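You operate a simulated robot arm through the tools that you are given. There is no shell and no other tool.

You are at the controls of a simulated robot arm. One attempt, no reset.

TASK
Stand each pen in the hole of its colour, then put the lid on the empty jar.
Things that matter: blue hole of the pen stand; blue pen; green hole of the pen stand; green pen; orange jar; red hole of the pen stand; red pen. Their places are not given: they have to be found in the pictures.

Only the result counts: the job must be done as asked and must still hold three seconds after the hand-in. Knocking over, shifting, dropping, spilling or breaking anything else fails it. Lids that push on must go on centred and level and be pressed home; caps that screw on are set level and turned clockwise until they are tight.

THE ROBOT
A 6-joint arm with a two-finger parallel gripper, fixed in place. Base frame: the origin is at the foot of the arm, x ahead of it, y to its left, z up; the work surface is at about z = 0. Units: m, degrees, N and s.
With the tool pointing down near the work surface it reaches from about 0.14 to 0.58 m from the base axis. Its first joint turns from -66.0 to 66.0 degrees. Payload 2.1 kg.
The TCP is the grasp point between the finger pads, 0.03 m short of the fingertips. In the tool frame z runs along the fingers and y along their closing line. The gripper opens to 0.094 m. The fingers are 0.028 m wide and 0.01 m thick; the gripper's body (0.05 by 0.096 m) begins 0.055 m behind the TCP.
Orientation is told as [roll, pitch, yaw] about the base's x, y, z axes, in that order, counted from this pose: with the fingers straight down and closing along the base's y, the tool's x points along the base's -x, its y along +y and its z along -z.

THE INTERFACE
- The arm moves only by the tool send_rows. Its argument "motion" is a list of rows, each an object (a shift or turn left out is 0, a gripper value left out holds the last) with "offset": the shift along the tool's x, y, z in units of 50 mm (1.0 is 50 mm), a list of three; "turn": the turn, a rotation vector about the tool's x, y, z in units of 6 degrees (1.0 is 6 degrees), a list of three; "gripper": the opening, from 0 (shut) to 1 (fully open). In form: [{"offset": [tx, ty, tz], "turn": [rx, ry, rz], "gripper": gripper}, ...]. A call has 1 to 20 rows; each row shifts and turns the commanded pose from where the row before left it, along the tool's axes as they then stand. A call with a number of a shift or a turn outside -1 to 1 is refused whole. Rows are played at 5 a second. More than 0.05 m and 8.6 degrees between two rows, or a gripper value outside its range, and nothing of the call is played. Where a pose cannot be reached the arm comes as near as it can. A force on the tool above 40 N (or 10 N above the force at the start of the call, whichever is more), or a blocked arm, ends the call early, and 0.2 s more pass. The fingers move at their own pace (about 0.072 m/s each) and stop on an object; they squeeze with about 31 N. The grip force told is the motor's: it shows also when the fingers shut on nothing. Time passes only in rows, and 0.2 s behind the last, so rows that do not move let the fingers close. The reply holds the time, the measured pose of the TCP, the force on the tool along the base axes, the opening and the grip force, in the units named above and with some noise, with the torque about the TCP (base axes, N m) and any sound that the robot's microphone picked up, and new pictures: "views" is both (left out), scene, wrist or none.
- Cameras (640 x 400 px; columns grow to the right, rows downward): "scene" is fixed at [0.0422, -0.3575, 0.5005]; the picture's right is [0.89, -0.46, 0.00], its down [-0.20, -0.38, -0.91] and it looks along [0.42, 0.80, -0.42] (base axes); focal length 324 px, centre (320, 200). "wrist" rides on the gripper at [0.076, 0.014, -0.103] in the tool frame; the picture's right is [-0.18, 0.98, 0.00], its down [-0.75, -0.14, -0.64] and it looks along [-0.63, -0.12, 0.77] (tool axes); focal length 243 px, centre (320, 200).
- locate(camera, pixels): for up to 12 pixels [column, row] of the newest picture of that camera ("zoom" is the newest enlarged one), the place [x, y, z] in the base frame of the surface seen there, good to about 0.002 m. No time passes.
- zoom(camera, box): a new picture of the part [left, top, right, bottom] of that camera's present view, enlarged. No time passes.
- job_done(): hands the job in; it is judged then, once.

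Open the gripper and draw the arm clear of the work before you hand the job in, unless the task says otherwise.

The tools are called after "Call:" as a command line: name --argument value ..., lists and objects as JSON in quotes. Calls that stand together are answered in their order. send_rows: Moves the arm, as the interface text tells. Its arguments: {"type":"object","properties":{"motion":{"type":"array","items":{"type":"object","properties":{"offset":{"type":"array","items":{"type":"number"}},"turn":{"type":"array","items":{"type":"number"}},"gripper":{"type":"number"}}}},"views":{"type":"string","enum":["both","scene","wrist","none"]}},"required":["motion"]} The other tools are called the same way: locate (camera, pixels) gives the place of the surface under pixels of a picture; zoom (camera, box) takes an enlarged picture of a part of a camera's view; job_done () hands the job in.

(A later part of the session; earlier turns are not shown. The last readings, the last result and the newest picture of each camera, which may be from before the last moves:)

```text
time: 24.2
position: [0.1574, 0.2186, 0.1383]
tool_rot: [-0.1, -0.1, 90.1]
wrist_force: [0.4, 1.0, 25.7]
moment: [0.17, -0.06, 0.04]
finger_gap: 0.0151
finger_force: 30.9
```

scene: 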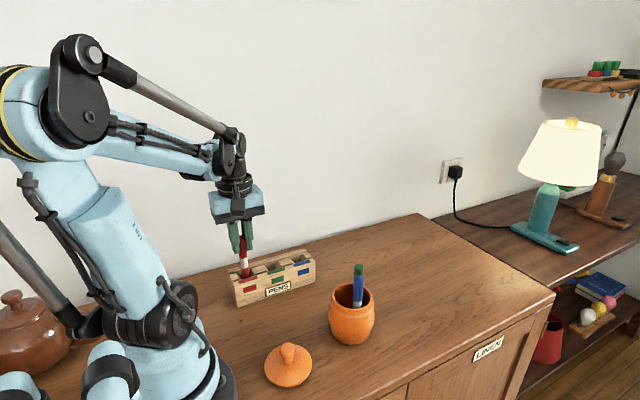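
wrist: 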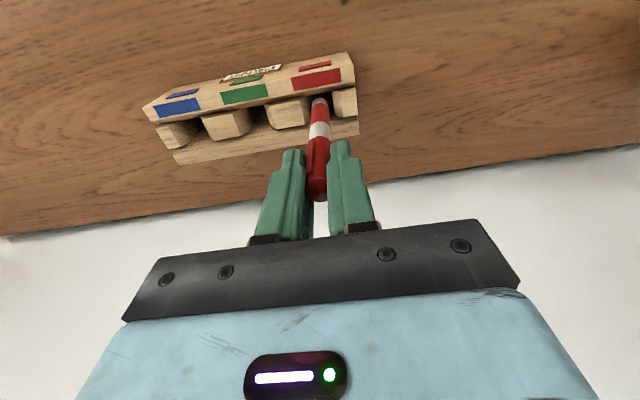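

The vertical force rose to 25 N, so the pen has reached the floor of its hole. I ease off 1 mm, then open the fingers partway (not reaching the neighbouring hole) and look.

Call:
send_rows --motion '[{"offset": [0, 0, -0.02]}, {"gripper": 0.3}, {"gripper": 0.35}, {}]' --views "both"

Call:
zoom --camera "scene" --box '[200, 215, 312, 285]'

Call:
zoom --camera "wrist" --box '[240, 70, 400, 210]'

```text
time: 25.2
position: [0.1578, 0.2189, 0.1393]
tool_rot: [-0.1, 0.0, 90.1]
wrist_force: [-0.1, -0.1, 0.9]
moment: [-0.04, 0.01, 0.01]
finger_gap: 0.033
finger_force: 0.1
```

scene: 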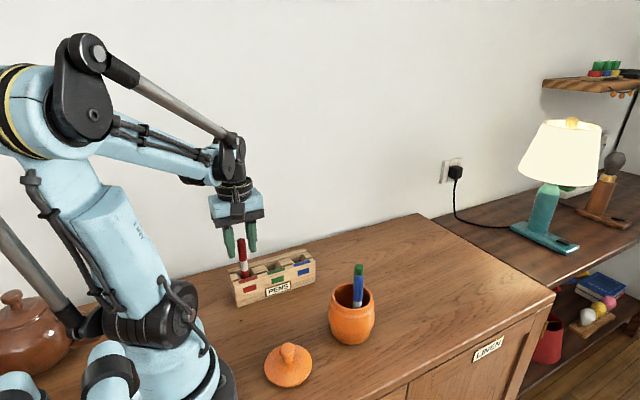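
wrist: 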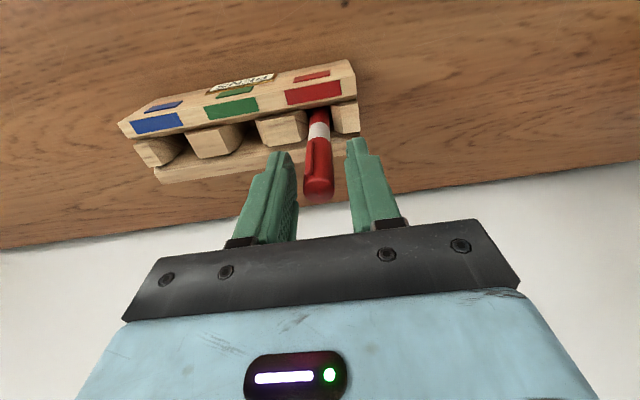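

```text
5.71 times, centred on (256, 250) of scene
```

zoom: 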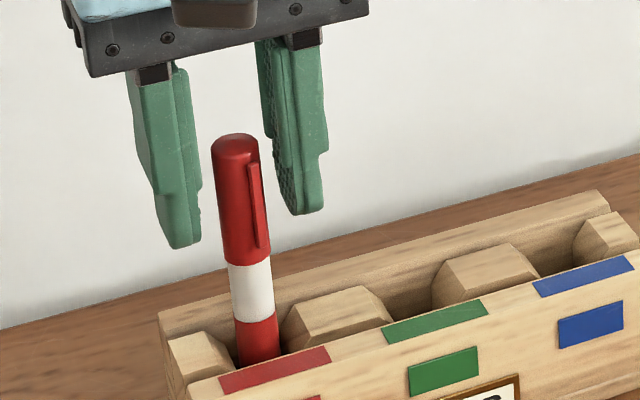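

```text
2.86 times, centred on (320, 140) of wrist
```

zoom: 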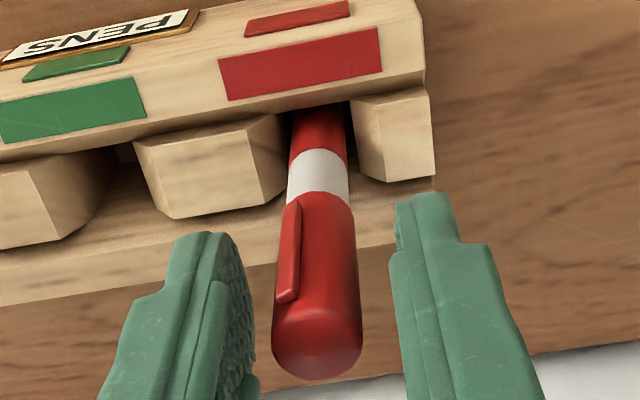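

The red pen stands in its hole, and the fingers are clear of it on both sides. I retreat straight up and move to where the camera sees the jar with the green and blue pens.

Call:
send_rows --motion '[{"offset": [0, 0, -0.3]}, {"offset": [0, 0, -0.5]}, {"offset": [0, 0, -0.6]}, {"offset": [0, 0, -0.6]}, {"offset": [0, 0, -0.4]}, {"offset": [0.639, -0.491, 0]}, {"offset": [0.639, -0.491, 0]}, {"offset": [0.639, -0.491, 0]}, {"offset": [0.639, -0.491, 0]}, {"offset": [0.639, -0.491, 0]}, {"offset": [0.639, -0.491, 0]}, {"offset": [0.639, -0.491, 0]}, {}, {}]' --views "both"

Call:
zoom --camera "wrist" --box '[240, 60, 400, 160]'

Call:
zoom --camera "scene" --box '[310, 250, 406, 350]'

```text
time: 28.2
position: [0.3287, -0.0082, 0.2597]
tool_rot: [-0.1, 0.0, 90.1]
wrist_force: [-0.2, -0.5, 0.3]
moment: [-0.02, 0.01, -0.01]
finger_gap: 0.0329
finger_force: 0.0
```

scene: 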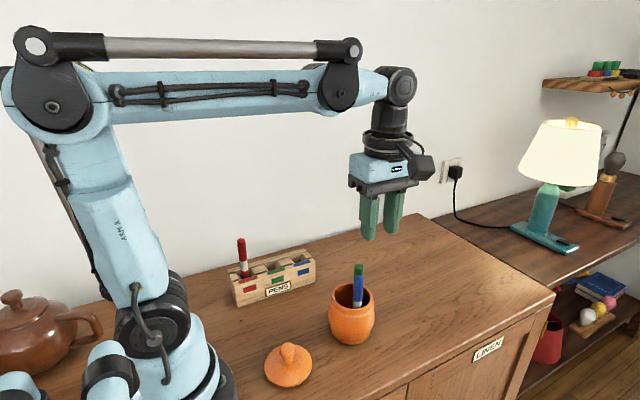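
wrist: 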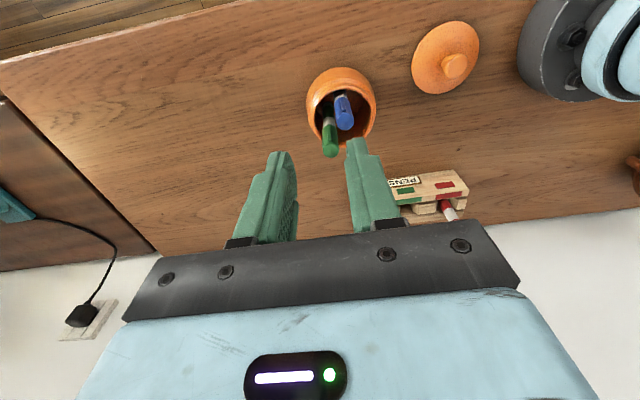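

```text
4.00 times, centred on (320, 110) of wrist
```

zoom: 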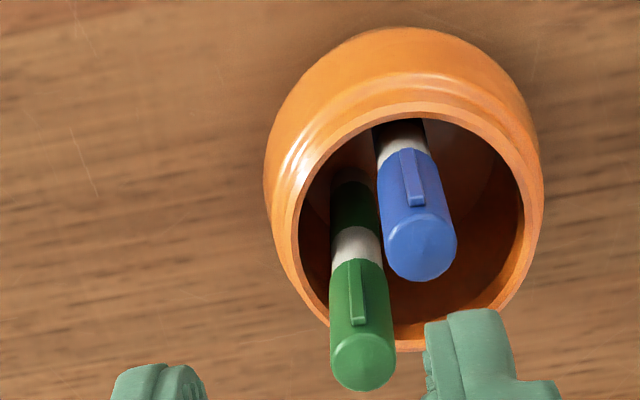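

```text
4.00 times, centred on (358, 300) of scene
```

zoom: 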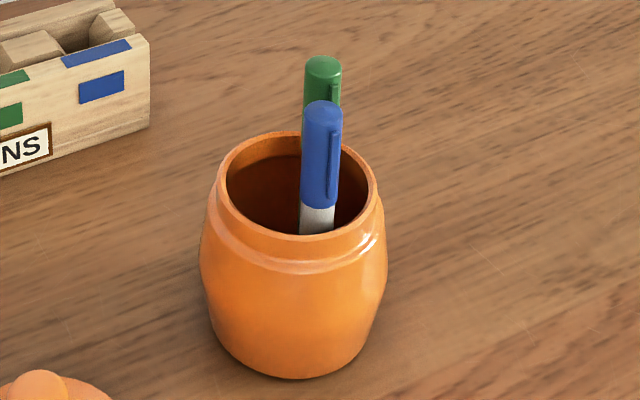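

Green has settled differently, now leaning towards +y, while blue is about as before. I zoom closer in the wrist view and locate points along both pens.

Call:
zoom --camera "wrist" --box '[296, 66, 392, 162]'

```text
4.17 times, centred on (344, 114) of wrist
```

zoom: 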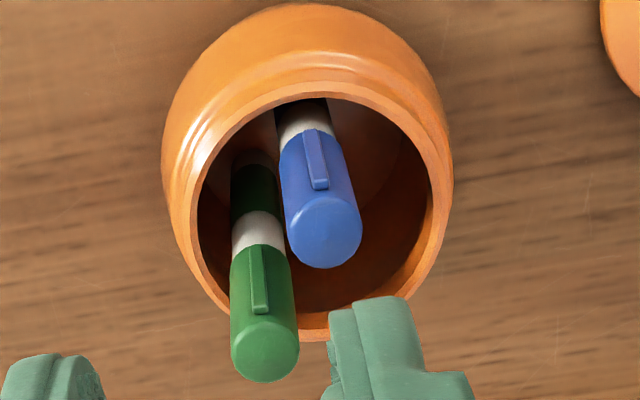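

The centrelines are green from (255,190) through (260,245) to (265,370), and blue from (302,125) to (322,255). I locate those points and the rim.

Call:
locate --camera "zoom" --pixels '[[265, 360], [272, 300], [261, 255], [258, 230], [254, 195], [258, 280], [322, 240], [330, 200], [306, 125], [318, 165], [320, 225], [300, 125]]'

Call:
locate --camera "zoom" --pixels '[[270, 93], [190, 200], [210, 290], [315, 328], [440, 170], [400, 110], [415, 290], [235, 110], [232, 290], [297, 310], [285, 200], [355, 200]]'

```text
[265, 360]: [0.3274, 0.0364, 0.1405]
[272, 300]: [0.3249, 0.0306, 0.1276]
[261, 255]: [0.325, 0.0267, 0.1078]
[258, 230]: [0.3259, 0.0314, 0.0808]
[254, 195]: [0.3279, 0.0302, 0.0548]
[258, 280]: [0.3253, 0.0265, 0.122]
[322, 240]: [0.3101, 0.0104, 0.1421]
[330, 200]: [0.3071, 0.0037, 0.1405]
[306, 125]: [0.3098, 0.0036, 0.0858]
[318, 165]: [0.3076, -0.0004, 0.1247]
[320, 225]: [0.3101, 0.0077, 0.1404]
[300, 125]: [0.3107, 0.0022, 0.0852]
```

```text
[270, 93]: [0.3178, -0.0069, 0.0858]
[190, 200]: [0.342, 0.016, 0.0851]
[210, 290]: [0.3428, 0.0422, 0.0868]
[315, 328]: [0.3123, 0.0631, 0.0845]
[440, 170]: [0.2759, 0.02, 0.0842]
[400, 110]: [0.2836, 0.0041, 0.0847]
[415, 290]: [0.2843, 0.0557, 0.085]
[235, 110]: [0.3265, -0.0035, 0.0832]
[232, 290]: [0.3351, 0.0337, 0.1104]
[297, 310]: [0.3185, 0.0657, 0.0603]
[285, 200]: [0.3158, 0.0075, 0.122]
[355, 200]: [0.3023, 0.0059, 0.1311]
```

Green is now almost upright at about (0.327, 0.038) and blue upright at (0.310, 0.010), so a vertical grasp closing along x clears blue by about 6 mm. I move over green and lower until the tips are just above its top.

Call:
send_rows --motion '[{"offset": [-0.447, 0.026, 0], "gripper": 0.5}, {"offset": [-0.447, 0.026, 0]}, {"offset": [0, 0, 0.5]}, {"offset": [0, 0, 0.5]}, {"offset": [0, 0, 0.4]}, {"offset": [0, 0, 0.1]}, {}, {}]' --views "both"

Call:
zoom --camera "wrist" --box '[240, 60, 400, 170]'

Call:
zoom --camera "scene" --box '[310, 220, 406, 320]'

```text
time: 30.0
position: [0.3267, 0.0405, 0.1863]
tool_rot: [-0.1, 0.0, 90.0]
wrist_force: [0.6, -0.7, -0.1]
moment: [0.01, -0.02, 0.02]
finger_gap: 0.047
finger_force: 0.1
```

scene: 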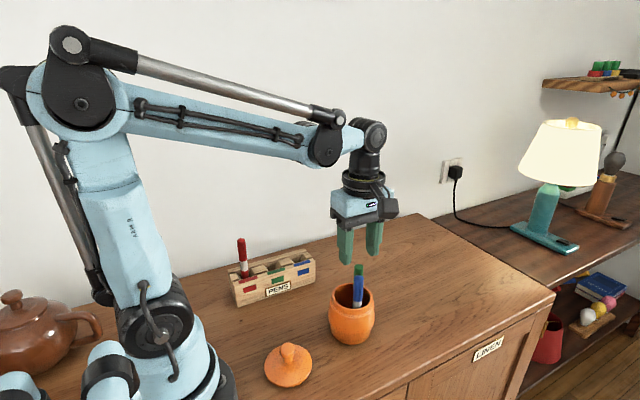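
wrist: 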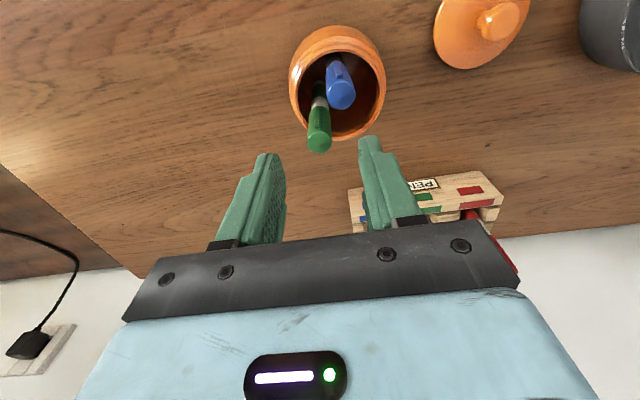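

```text
3.64 times, centred on (320, 115) of wrist
```

zoom: 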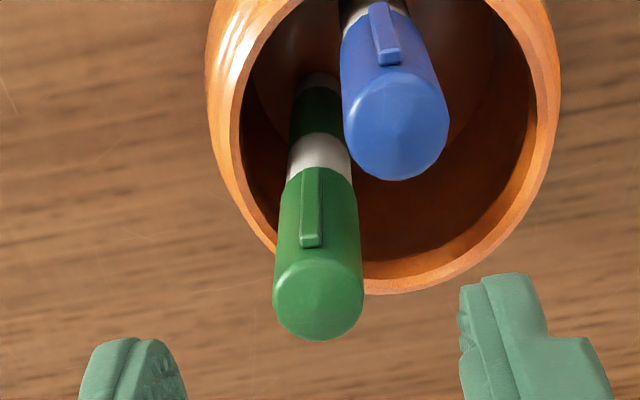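

```text
4.00 times, centred on (358, 270) of scene
```

zoom: 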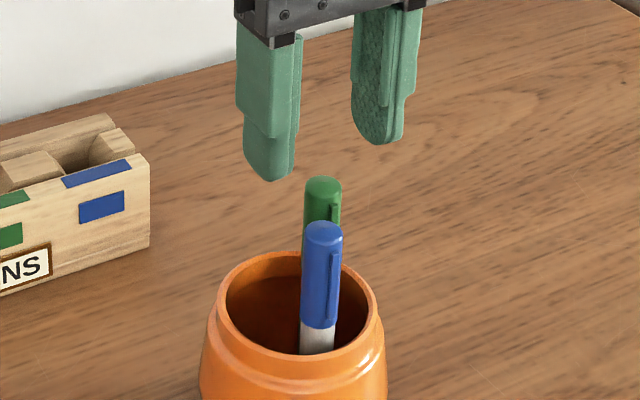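

Green's cap at zoom (318,300) is midway between the pads. I check its top position from both cameras before descending.

Call:
locate --camera "wrist" --pixels '[[319, 141], [320, 148], [327, 118], [320, 101], [319, 85], [340, 95]]'

Call:
locate --camera "scene" --pixels '[[358, 266], [357, 272], [356, 280], [358, 280], [359, 285], [357, 300]]'

```text
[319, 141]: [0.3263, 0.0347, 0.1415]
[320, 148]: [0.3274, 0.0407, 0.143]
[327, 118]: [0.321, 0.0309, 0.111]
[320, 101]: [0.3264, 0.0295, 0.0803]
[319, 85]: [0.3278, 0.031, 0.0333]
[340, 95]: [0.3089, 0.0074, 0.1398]
```

```text
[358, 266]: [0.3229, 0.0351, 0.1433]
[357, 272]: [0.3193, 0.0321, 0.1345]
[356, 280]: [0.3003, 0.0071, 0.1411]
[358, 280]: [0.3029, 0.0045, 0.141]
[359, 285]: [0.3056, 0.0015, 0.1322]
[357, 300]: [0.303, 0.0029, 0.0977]
```

Green's apex is at about (0.327, 0.038, 0.143), under the TCP. I descend 53 mm and close on the cap.

Call:
send_rows --motion '[{"offset": [0.02, 0, 0.3]}, {"offset": [0, 0, 0.3]}, {"offset": [0, 0, 0.26]}, {"offset": [0, 0, 0.2]}, {}, {"gripper": 0.25}, {"gripper": 0}, {}, {}]' --views "both"

Call:
zoom --camera "wrist" --box '[240, 60, 400, 210]'

Call:
zoom --camera "scene" --box '[310, 220, 406, 320]'

```text
time: 32.0
position: [0.3259, 0.0395, 0.1316]
tool_rot: [-0.2, -0.1, 90.1]
wrist_force: [0.7, -0.2, 1.4]
moment: [-0.02, -0.05, 0.03]
finger_gap: 0.016
finger_force: 31.1
```

scene: 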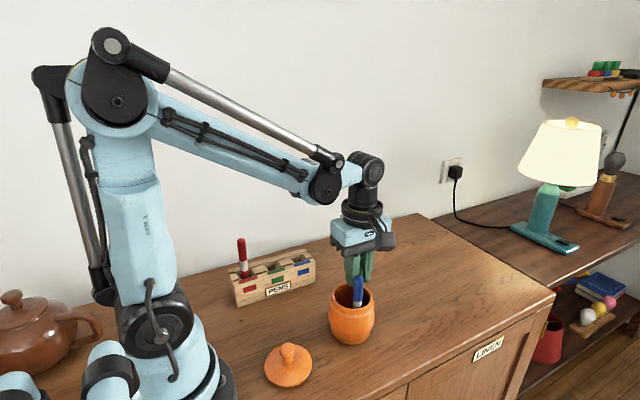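
wrist: 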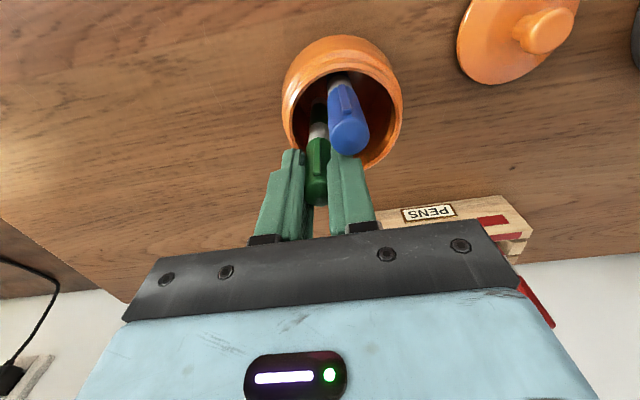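

```text
2.67 times, centred on (320, 135) of wrist
```

zoom: 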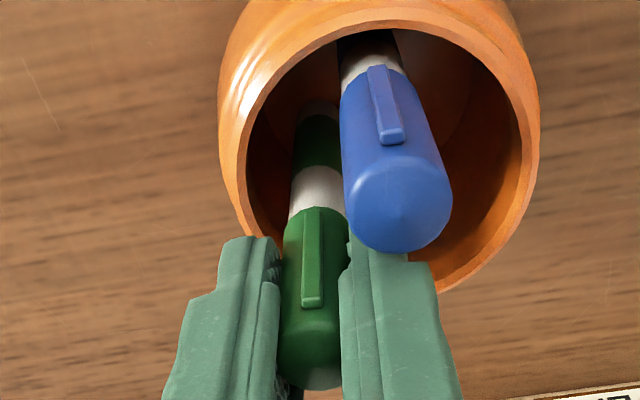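

```text
4.00 times, centred on (358, 270) of scene
```

zoom: 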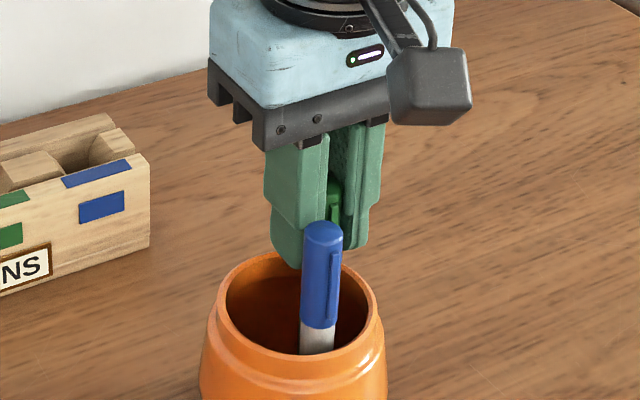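

Green is gripped at 16 mm with no side load. I lift it straight up, out of the jar.

Call:
send_rows --motion '[{"offset": [0, 0, -0.2]}, {"offset": [0, 0, -0.3]}, {"offset": [0, 0, -0.5]}, {"offset": [0, 0, -0.5]}, {"offset": [0, 0, -0.5]}, {"offset": [0, 0, -0.5]}, {"offset": [0, 0, -0.5]}, {}, {}]' --views "both"

Call:
zoom --camera "scene" --box '[300, 160, 420, 350]'

Call:
zoom --camera "wrist" --box '[240, 0, 400, 210]'

```text
time: 34.0
position: [0.3277, 0.0395, 0.2857]
tool_rot: [-0.2, 0.0, 90.0]
wrist_force: [0.5, 0.0, 0.1]
moment: [-0.03, -0.02, 0.0]
finger_gap: 0.0151
finger_force: 31.1
```

scene: 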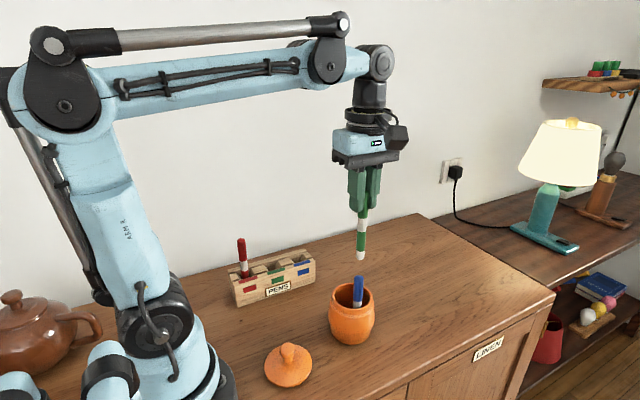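
wrist: 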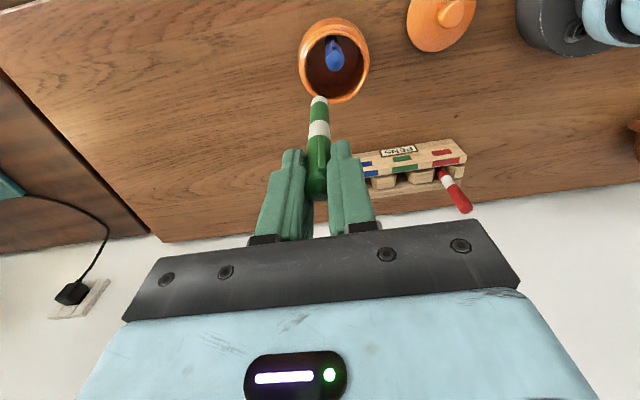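

```text
2.11 times, centred on (360, 255) of scene
```

zoom: 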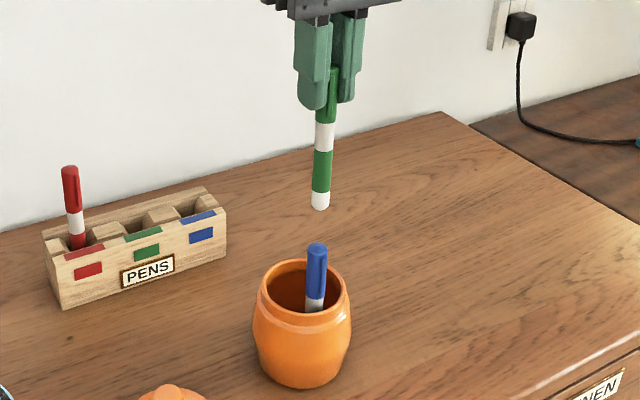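

```text
1.90 times, centred on (320, 105) of wrist
```

zoom: 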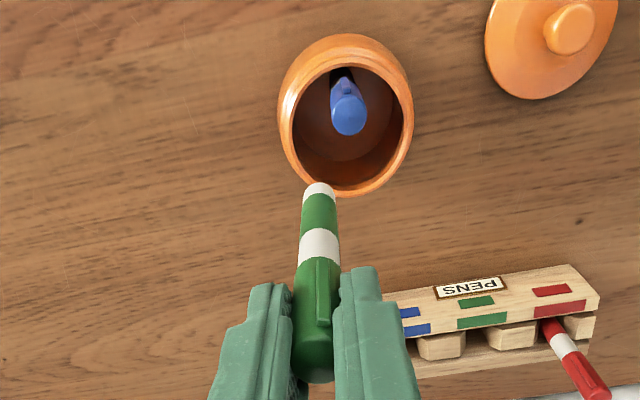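

Green is out, and blue stands alone in the jar. I carry green at this height to above the green hole at (0.221, 0.2175).

Call:
send_rows --motion '[{"offset": [-0.714, 0.423, 0]}, {"offset": [-0.714, 0.423, 0]}, {"offset": [-0.714, 0.423, 0]}, {"offset": [-0.714, 0.423, 0]}, {"offset": [-0.714, 0.423, 0]}, {}, {"offset": [0, 0, 0.5]}, {"offset": [0, 0, 0.5]}, {"offset": [0, 0, 0.4]}, {}, {}]' --views "both"

Call:
zoom --camera "scene" --box '[220, 220, 332, 290]'

Call:
zoom --camera "wrist" --box '[250, 50, 410, 150]'

```text
time: 36.4
position: [0.221, 0.2186, 0.2118]
tool_rot: [-0.1, -0.1, 90.0]
wrist_force: [-0.3, 1.3, -0.1]
moment: [-0.02, 0.01, 0.01]
finger_gap: 0.0151
finger_force: 31.0
```

scene: 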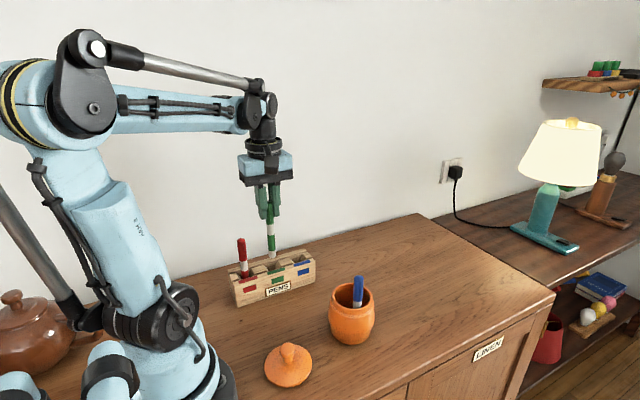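
wrist: 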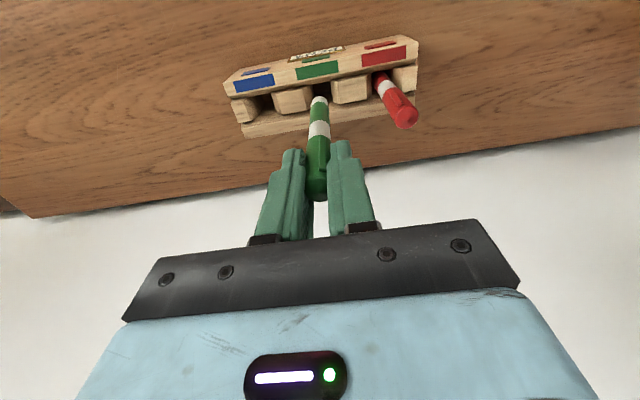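

```text
5.71 times, centred on (276, 255) of scene
```

zoom: 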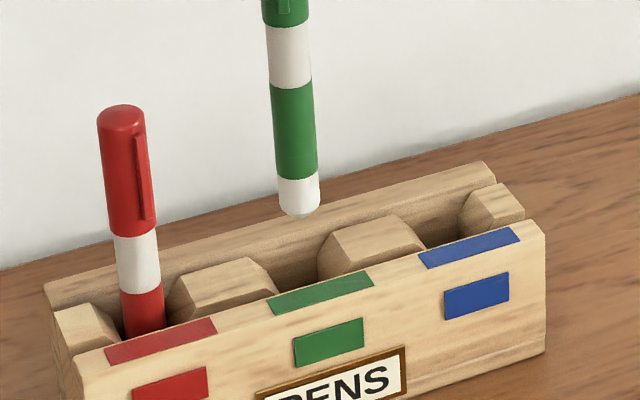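

```text
4.00 times, centred on (330, 100) of wrist
```

zoom: 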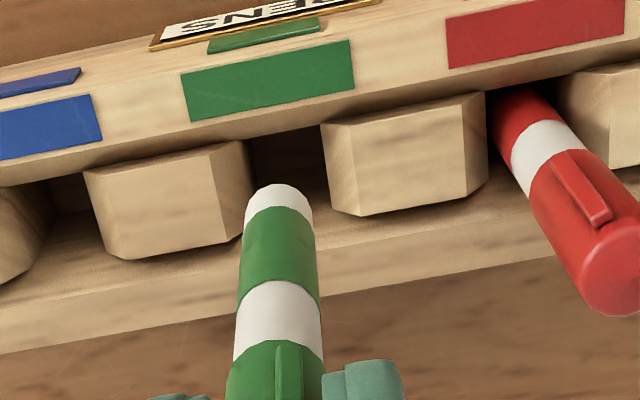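

Green is above its hole with the tip at (319,100). I locate its surface in both views to find the offset and lean.

Call:
locate --camera "zoom" --pixels '[[280, 200], [280, 225], [279, 255], [278, 300], [277, 325], [182, 75], [352, 40], [188, 121], [353, 88], [245, 180], [325, 165], [285, 150]]'

Call:
locate --camera "scene" --pixels '[[272, 255], [272, 249], [271, 240], [270, 230], [268, 220]]'

```text
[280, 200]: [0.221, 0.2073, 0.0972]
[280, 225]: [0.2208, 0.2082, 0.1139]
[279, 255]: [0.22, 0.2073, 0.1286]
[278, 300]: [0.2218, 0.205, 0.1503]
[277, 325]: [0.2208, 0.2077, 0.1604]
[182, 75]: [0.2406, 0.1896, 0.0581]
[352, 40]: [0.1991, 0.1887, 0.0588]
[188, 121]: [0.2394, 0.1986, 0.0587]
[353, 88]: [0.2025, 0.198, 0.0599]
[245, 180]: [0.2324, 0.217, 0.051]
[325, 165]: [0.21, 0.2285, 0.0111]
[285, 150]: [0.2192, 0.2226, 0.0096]
```

```text
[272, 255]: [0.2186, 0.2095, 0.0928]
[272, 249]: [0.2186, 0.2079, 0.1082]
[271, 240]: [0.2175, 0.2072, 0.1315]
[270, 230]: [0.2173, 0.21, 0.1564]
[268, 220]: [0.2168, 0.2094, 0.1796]
```

The green pen's axis is at about (0.221, 0.2155) against the hole centre (0.2208, 0.2175). I shift 2 mm in +y and lower 40 mm into the mouth of the hole.

Call:
send_rows --motion '[{"offset": [-0.04, 0, 0.1]}, {"offset": [0, 0, 0.2]}, {"offset": [0, 0, 0.2]}, {"offset": [0, 0, 0.15]}, {"offset": [0, 0, 0.15]}, {}, {}]' --views "both"

Call:
zoom --camera "scene" --box '[220, 220, 332, 290]'

Call:
zoom --camera "wrist" --box '[250, 50, 410, 150]'

```text
time: 38.0
position: [0.2219, 0.218, 0.1698]
tool_rot: [0.0, 0.0, 90.0]
wrist_force: [-0.2, 0.9, -0.1]
moment: [-0.01, 0.02, 0.02]
finger_gap: 0.0154
finger_force: 30.9
```

scene: 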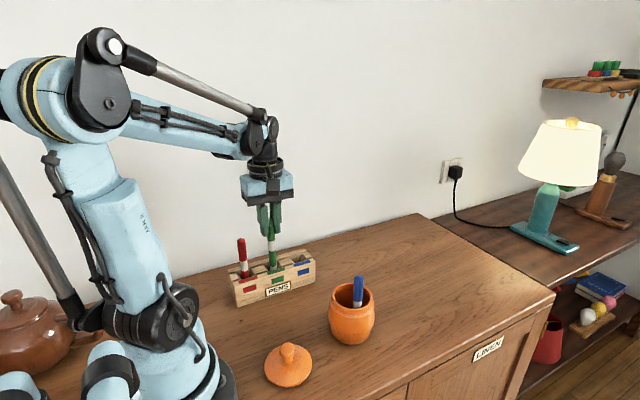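
wrist: 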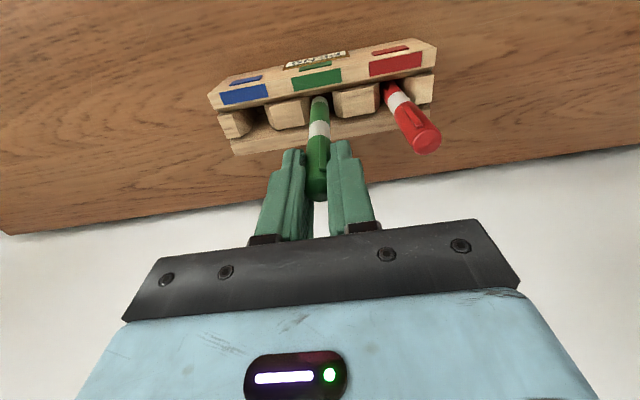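

```text
5.71 times, centred on (276, 255) of scene
```

zoom: 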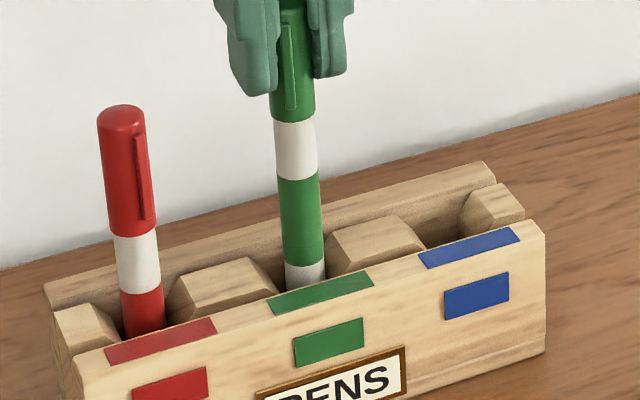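

```text
4.00 times, centred on (330, 100) of wrist
```

zoom: 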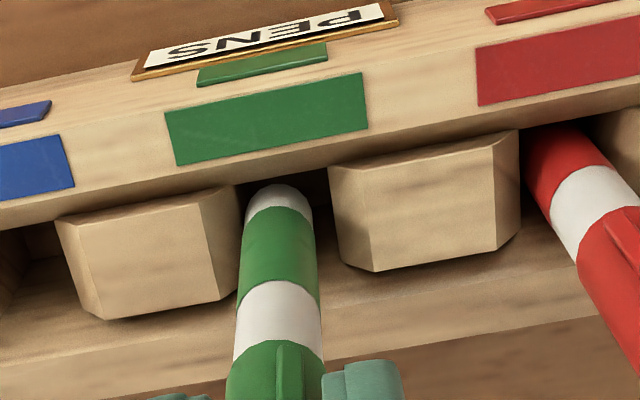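

Green has entered its hole without force; it is slightly nearer the +x block, so I nudge 1 mm in -x and lower a further 27 mm.

Call:
send_rows --motion '[{"offset": [0, 0.02, 0]}, {"offset": [0, 0, 0.15]}, {"offset": [0, 0, 0.15]}, {"offset": [0, 0, 0.12]}, {"offset": [0, 0, 0.12]}, {}]' --views "none"

Call:
send_rows --motion '[{"offset": [0, 0, 0.04]}, {"offset": [0, 0, 0.03]}, {}]' --views "none"

```text
time: 39.4
position: [0.2206, 0.2187, 0.1438]
tool_rot: [-0.1, 0.1, 90.0]
wrist_force: [0.6, 0.5, 0.3]
moment: [0.04, 0.01, -0.01]
finger_gap: 0.0152
finger_force: 30.7
```

```text
time: 40.2
position: [0.2211, 0.2187, 0.1411]
tool_rot: [-0.1, -0.1, 90.1]
wrist_force: [-0.7, -0.6, -0.4]
moment: [-0.02, 0.0, 0.0]
finger_gap: 0.0151
finger_force: 31.3
```

Still no contact at TCP z = 0.141; I expect the floor near 0.133 to 0.135. I continue in small steps.

Call:
send_rows --motion '[{"offset": [0, 0, 0.03]}, {"offset": [0, 0, 0.03]}, {}]' --views "none"

Call:
send_rows --motion '[{"offset": [0, 0, 0.03]}, {"offset": [0, 0, 0.02]}, {}]' --views "none"

```text
time: 41.0
position: [0.222, 0.2177, 0.1386]
tool_rot: [0.1, 0.0, 90.2]
wrist_force: [-0.8, -0.6, 11.8]
moment: [-0.11, 0.08, 0.0]
finger_gap: 0.0153
finger_force: 31.6
```

```text
time: 41.8
position: [0.222, 0.2195, 0.1362]
tool_rot: [-0.1, -0.2, 90.1]
wrist_force: [-0.7, 0.9, 25.9]
moment: [0.05, 0.08, 0.0]
finger_gap: 0.0153
finger_force: 31.4
```

Force rose to 26 N vertically, so green is on the floor of its hole. I back off 1 mm, open partway, and look.

Call:
send_rows --motion '[{"offset": [0, 0, -0.02]}, {"gripper": 0.3}, {"gripper": 0.35}, {}]' --views "both"

Call:
zoom --camera "scene" --box '[220, 215, 332, 285]'

Call:
zoom --camera "wrist" --box '[230, 60, 450, 210]'

```text
time: 42.8
position: [0.2218, 0.2197, 0.1359]
tool_rot: [-0.1, 0.0, 90.0]
wrist_force: [0.3, 0.6, -0.4]
moment: [-0.02, 0.0, 0.01]
finger_gap: 0.033
finger_force: 0.1
```

scene: 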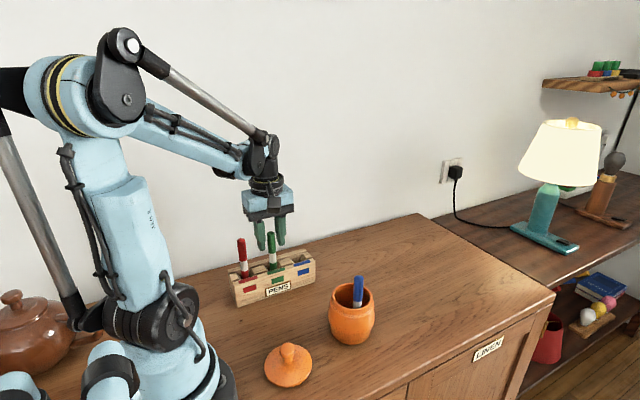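
wrist: 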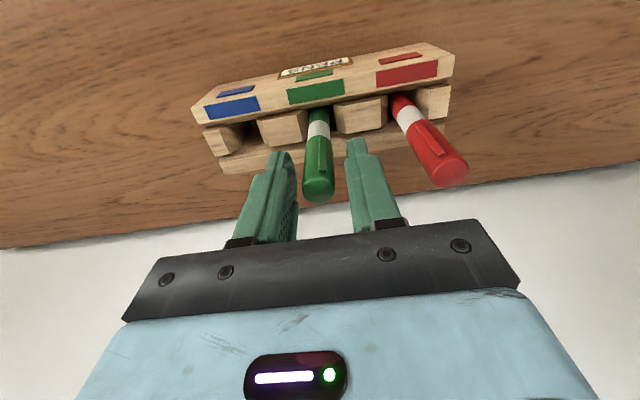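

```text
5.71 times, centred on (276, 250) of scene
```

zoom: 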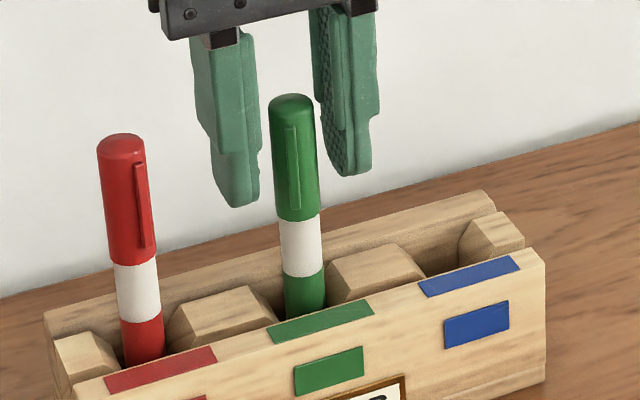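

```text
2.67 times, centred on (340, 135) of wrist
```

zoom: 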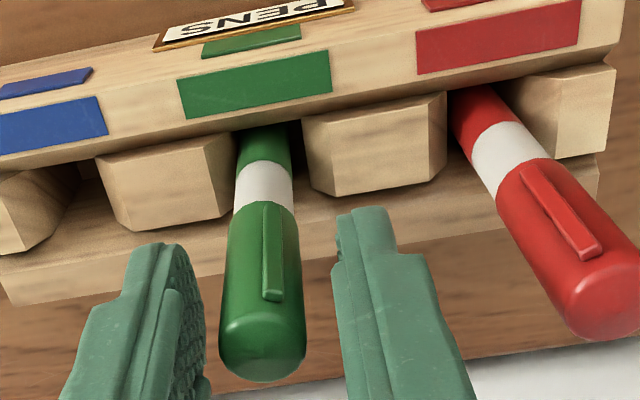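

Green stands in its hole and the fingers clear it on both sides. I retreat upward and move above the blue pen at (0.310, 0.010).

Call:
send_rows --motion '[{"offset": [0, 0, -0.3]}, {"offset": [0, 0, -0.5]}, {"offset": [0, 0, -0.6]}, {"offset": [0, 0, -0.6]}, {"offset": [0, 0, -0.4]}, {"offset": [0.695, -0.293, 0], "gripper": 0.5}, {"offset": [0.695, -0.293, 0]}, {"offset": [0.695, -0.293, 0]}, {"offset": [0.695, -0.293, 0]}, {"offset": [0.695, -0.293, 0]}, {"offset": [0.695, -0.293, 0]}, {}, {"offset": [0, 0, 0.5]}, {"offset": [0, 0, 0.5]}, {"offset": [0, 0, 0.4]}, {}, {}]' --views "both"

Call:
zoom --camera "wrist" --box '[240, 60, 400, 170]'

Call:
zoom --camera "scene" --box '[310, 220, 406, 320]'

```text
time: 46.4
position: [0.3092, 0.0103, 0.1883]
tool_rot: [-0.1, 0.0, 90.1]
wrist_force: [0.3, 0.8, 0.1]
moment: [-0.01, 0.03, 0.01]
finger_gap: 0.0471
finger_force: 0.2
```

scene: 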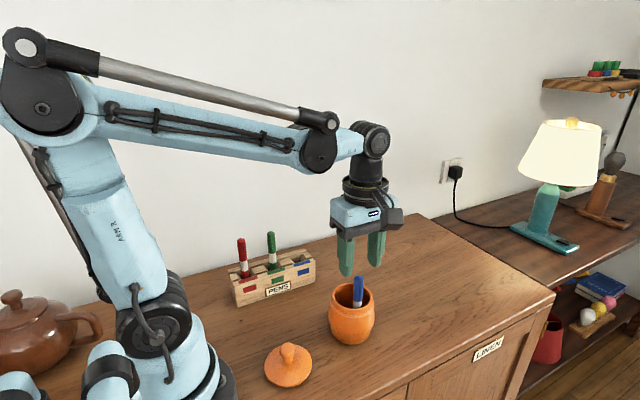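
wrist: 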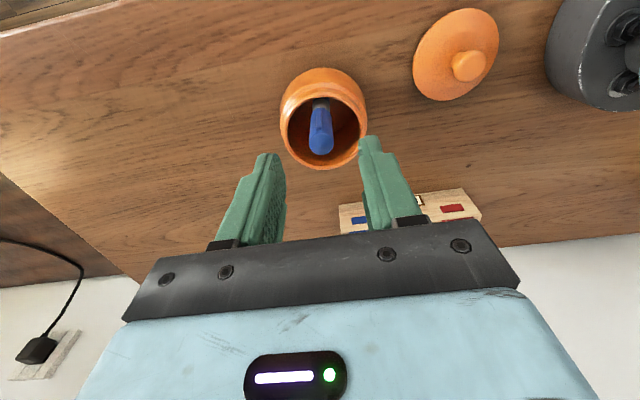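

```text
3.64 times, centred on (320, 115) of wrist
```

zoom: 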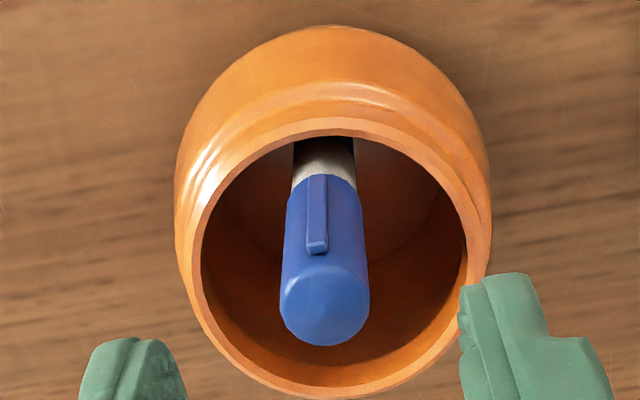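

```text
4.00 times, centred on (358, 270) of scene
```

zoom: 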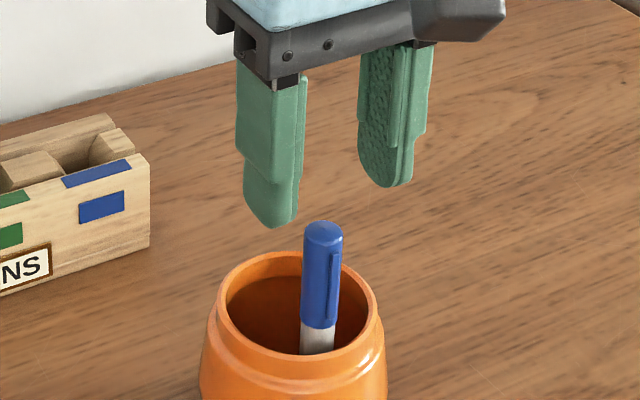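

Blue's cap sits midway between the pads at zoom (325,300). I descend 55 mm and close on it.

Call:
send_rows --motion '[{"offset": [0, 0, 0.3]}, {"offset": [0, 0, 0.3]}, {"offset": [0, 0, 0.3]}, {"offset": [0, 0, 0.2]}, {}, {"gripper": 0.25}, {"gripper": 0}, {}, {}]' --views "both"

Call:
zoom --camera "wrist" --box '[240, 60, 400, 210]'

```text
time: 48.4
position: [0.3092, 0.0104, 0.1317]
tool_rot: [-0.1, -0.1, 90.1]
wrist_force: [-0.1, -0.8, 0.3]
moment: [0.0, 0.06, -0.01]
finger_gap: 0.016
finger_force: 31.2
```

scene: 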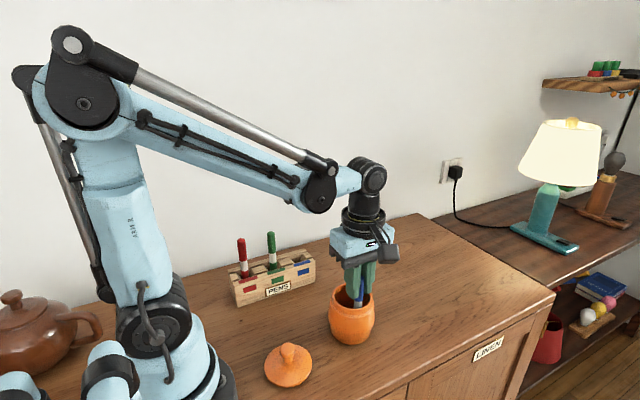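
wrist: 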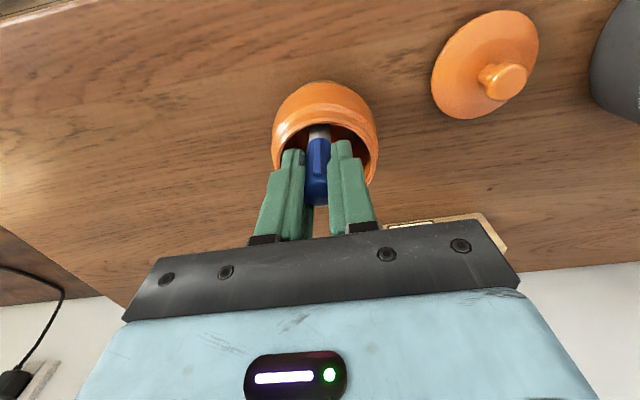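

```text
2.67 times, centred on (320, 135) of wrist
```

zoom: 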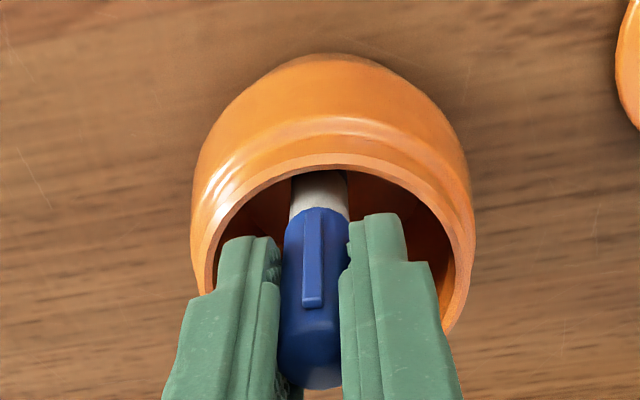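

Blue is gripped at 16 mm without side load. I lift it straight out and carry it above the blue hole at (0.284, 0.2175).

Call:
send_rows --motion '[{"offset": [0, 0, -0.2]}, {"offset": [0, 0, -0.3]}, {"offset": [0, 0, -0.5]}, {"offset": [0, 0, -0.5]}, {"offset": [0, 0, -0.5]}, {"offset": [0, 0, -0.5]}, {"offset": [0, 0, -0.5]}, {}, {"offset": [-0.69, 0.083, 0]}, {"offset": [-0.69, 0.083, 0]}, {"offset": [-0.69, 0.083, 0]}, {"offset": [-0.69, 0.083, 0]}, {"offset": [-0.69, 0.083, 0]}, {"offset": [-0.69, 0.083, 0]}, {}, {"offset": [0, 0, 0.5]}, {"offset": [0, 0, 0.5]}, {"offset": [0, 0, 0.4]}, {}, {}]' --views "both"

Call:
zoom --camera "scene" --box '[230, 215, 342, 285]'

Call:
zoom --camera "wrist" --box '[250, 50, 410, 150]'

```text
time: 52.6
position: [0.2826, 0.2189, 0.2125]
tool_rot: [-0.1, 0.0, 90.1]
wrist_force: [-0.1, -1.1, -0.2]
moment: [0.0, 0.0, -0.05]
finger_gap: 0.0152
finger_force: 30.8
```

scene: 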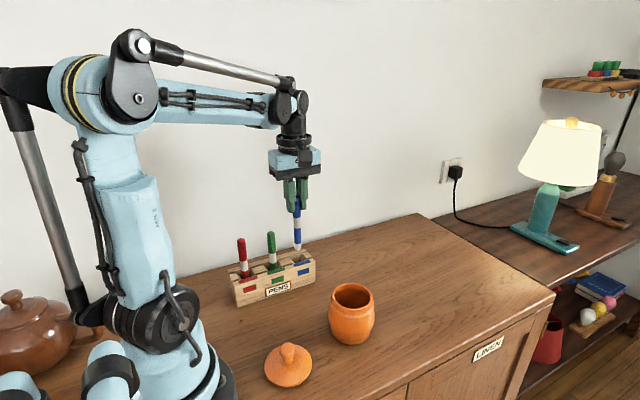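
wrist: 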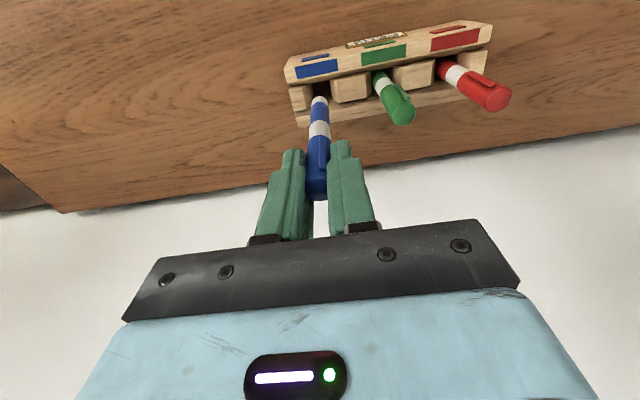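

```text
5.71 times, centred on (286, 250) of scene
```

zoom: 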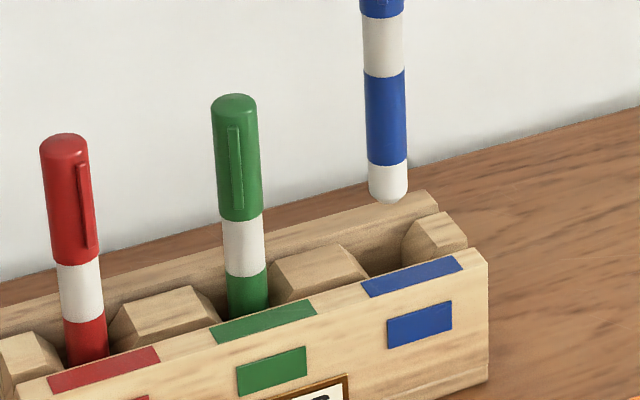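

```text
4.00 times, centred on (330, 100) of wrist
```

zoom: 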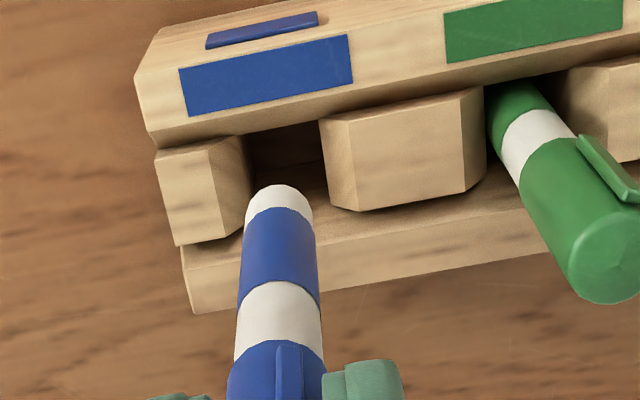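

Blue hangs above its hole with the tip at zoom (280,195). I locate the pen surface and the blue label and hole edges.

Call:
locate --camera "zoom" --pixels '[[280, 200], [280, 225], [279, 255], [278, 300], [277, 325], [181, 72], [349, 38], [188, 115], [351, 82], [250, 150], [322, 140], [285, 150]]'

Call:
locate --camera "scene" --pixels '[[298, 247], [297, 240], [297, 235], [297, 225], [297, 215]]'

```text
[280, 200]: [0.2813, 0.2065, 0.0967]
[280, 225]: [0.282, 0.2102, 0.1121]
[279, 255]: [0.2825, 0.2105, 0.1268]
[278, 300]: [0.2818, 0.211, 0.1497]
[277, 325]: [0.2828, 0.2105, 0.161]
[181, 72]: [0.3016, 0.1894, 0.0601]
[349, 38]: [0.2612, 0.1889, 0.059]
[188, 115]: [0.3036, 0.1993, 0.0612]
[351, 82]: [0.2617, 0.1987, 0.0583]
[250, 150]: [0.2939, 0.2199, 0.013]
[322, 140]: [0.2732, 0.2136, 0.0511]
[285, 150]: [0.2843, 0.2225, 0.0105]
```

```text
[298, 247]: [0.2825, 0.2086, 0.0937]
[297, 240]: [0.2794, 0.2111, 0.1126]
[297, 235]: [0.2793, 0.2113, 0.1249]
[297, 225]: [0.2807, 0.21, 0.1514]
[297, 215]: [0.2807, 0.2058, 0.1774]
```

The pen axis at (0.283, 0.217) matches the blue hole centre of about (0.2833, 0.2175). I lower 40 mm into the mouth of the hole and check.

Call:
send_rows --motion '[{"offset": [-0.01, 0, 0.1]}, {"offset": [0, 0, 0.2]}, {"offset": [0, 0, 0.2]}, {"offset": [0, 0, 0.15]}, {"offset": [0, 0, 0.15]}, {}, {}]' --views "both"

Call:
zoom --camera "scene" --box '[230, 215, 342, 285]'

Call:
zoom --camera "wrist" --box '[250, 50, 410, 150]'

```text
time: 54.2
position: [0.284, 0.2189, 0.1709]
tool_rot: [-0.2, 0.0, 90.1]
wrist_force: [-0.3, 0.4, 0.3]
moment: [0.02, 0.0, -0.03]
finger_gap: 0.0154
finger_force: 31.4
```

scene: 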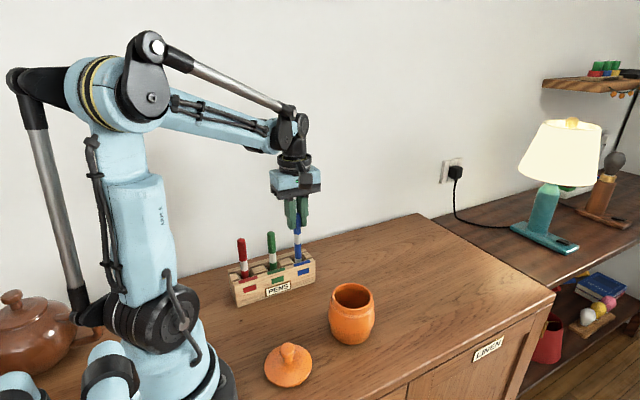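
wrist: 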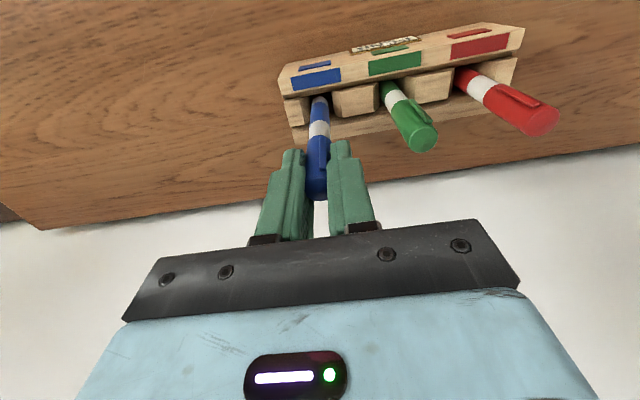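

```text
5.71 times, centred on (286, 250) of scene
```

zoom: 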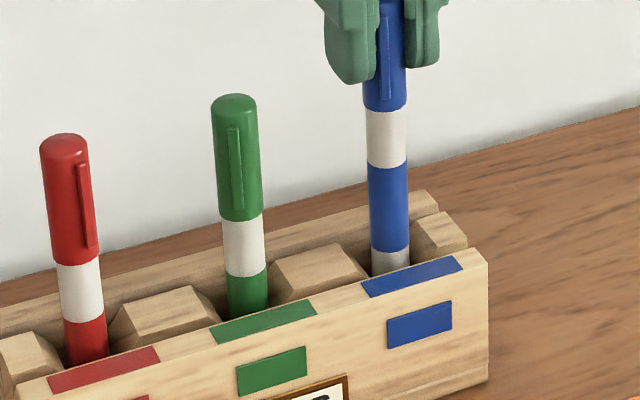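

```text
4.00 times, centred on (330, 100) of wrist
```

zoom: 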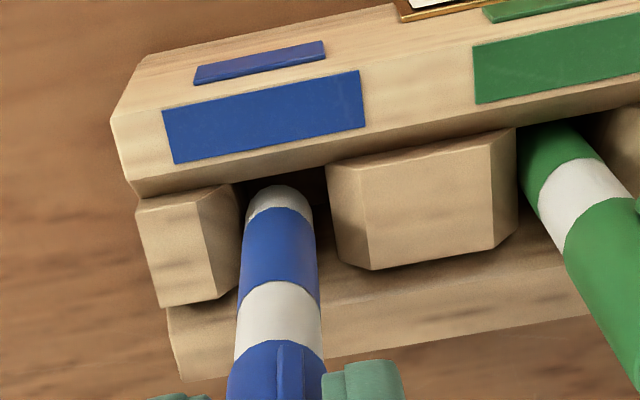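

Blue has entered its hole without force, slightly nearer the +x block as before. I nudge 1 mm in -x and lower further, ending with small steps.

Call:
send_rows --motion '[{"offset": [0, 0.02, 0]}, {"offset": [0, 0, 0.15]}, {"offset": [0, 0, 0.15]}, {"offset": [0, 0, 0.12]}, {"offset": [0, 0, 0.12]}, {}]' --views "none"

Call:
send_rows --motion '[{"offset": [0, 0, 0.04]}, {"offset": [0, 0, 0.04]}, {"offset": [0, 0, 0.03]}, {}]' --views "none"

Call:
send_rows --motion '[{"offset": [0, 0, 0.03]}, {"offset": [0, 0, 0.02]}, {}]' --views "none"

```text
time: 55.6
position: [0.284, 0.2176, 0.1441]
tool_rot: [-0.1, 0.0, 90.0]
wrist_force: [0.0, 0.0, -0.3]
moment: [-0.03, 0.01, -0.03]
finger_gap: 0.0154
finger_force: 30.8
```

```text
time: 56.6
position: [0.2821, 0.2187, 0.1394]
tool_rot: [-0.1, 0.0, 90.1]
wrist_force: [0.1, -0.3, 25.4]
moment: [-0.16, -0.04, 0.02]
finger_gap: 0.0153
finger_force: 31.3
```

```text
time: 57.4
position: [0.2825, 0.2183, 0.136]
tool_rot: [-0.1, 0.0, 90.1]
wrist_force: [0.1, 3.8, 24.2]
moment: [0.29, -0.12, 0.01]
finger_gap: 0.015
finger_force: 30.8
```

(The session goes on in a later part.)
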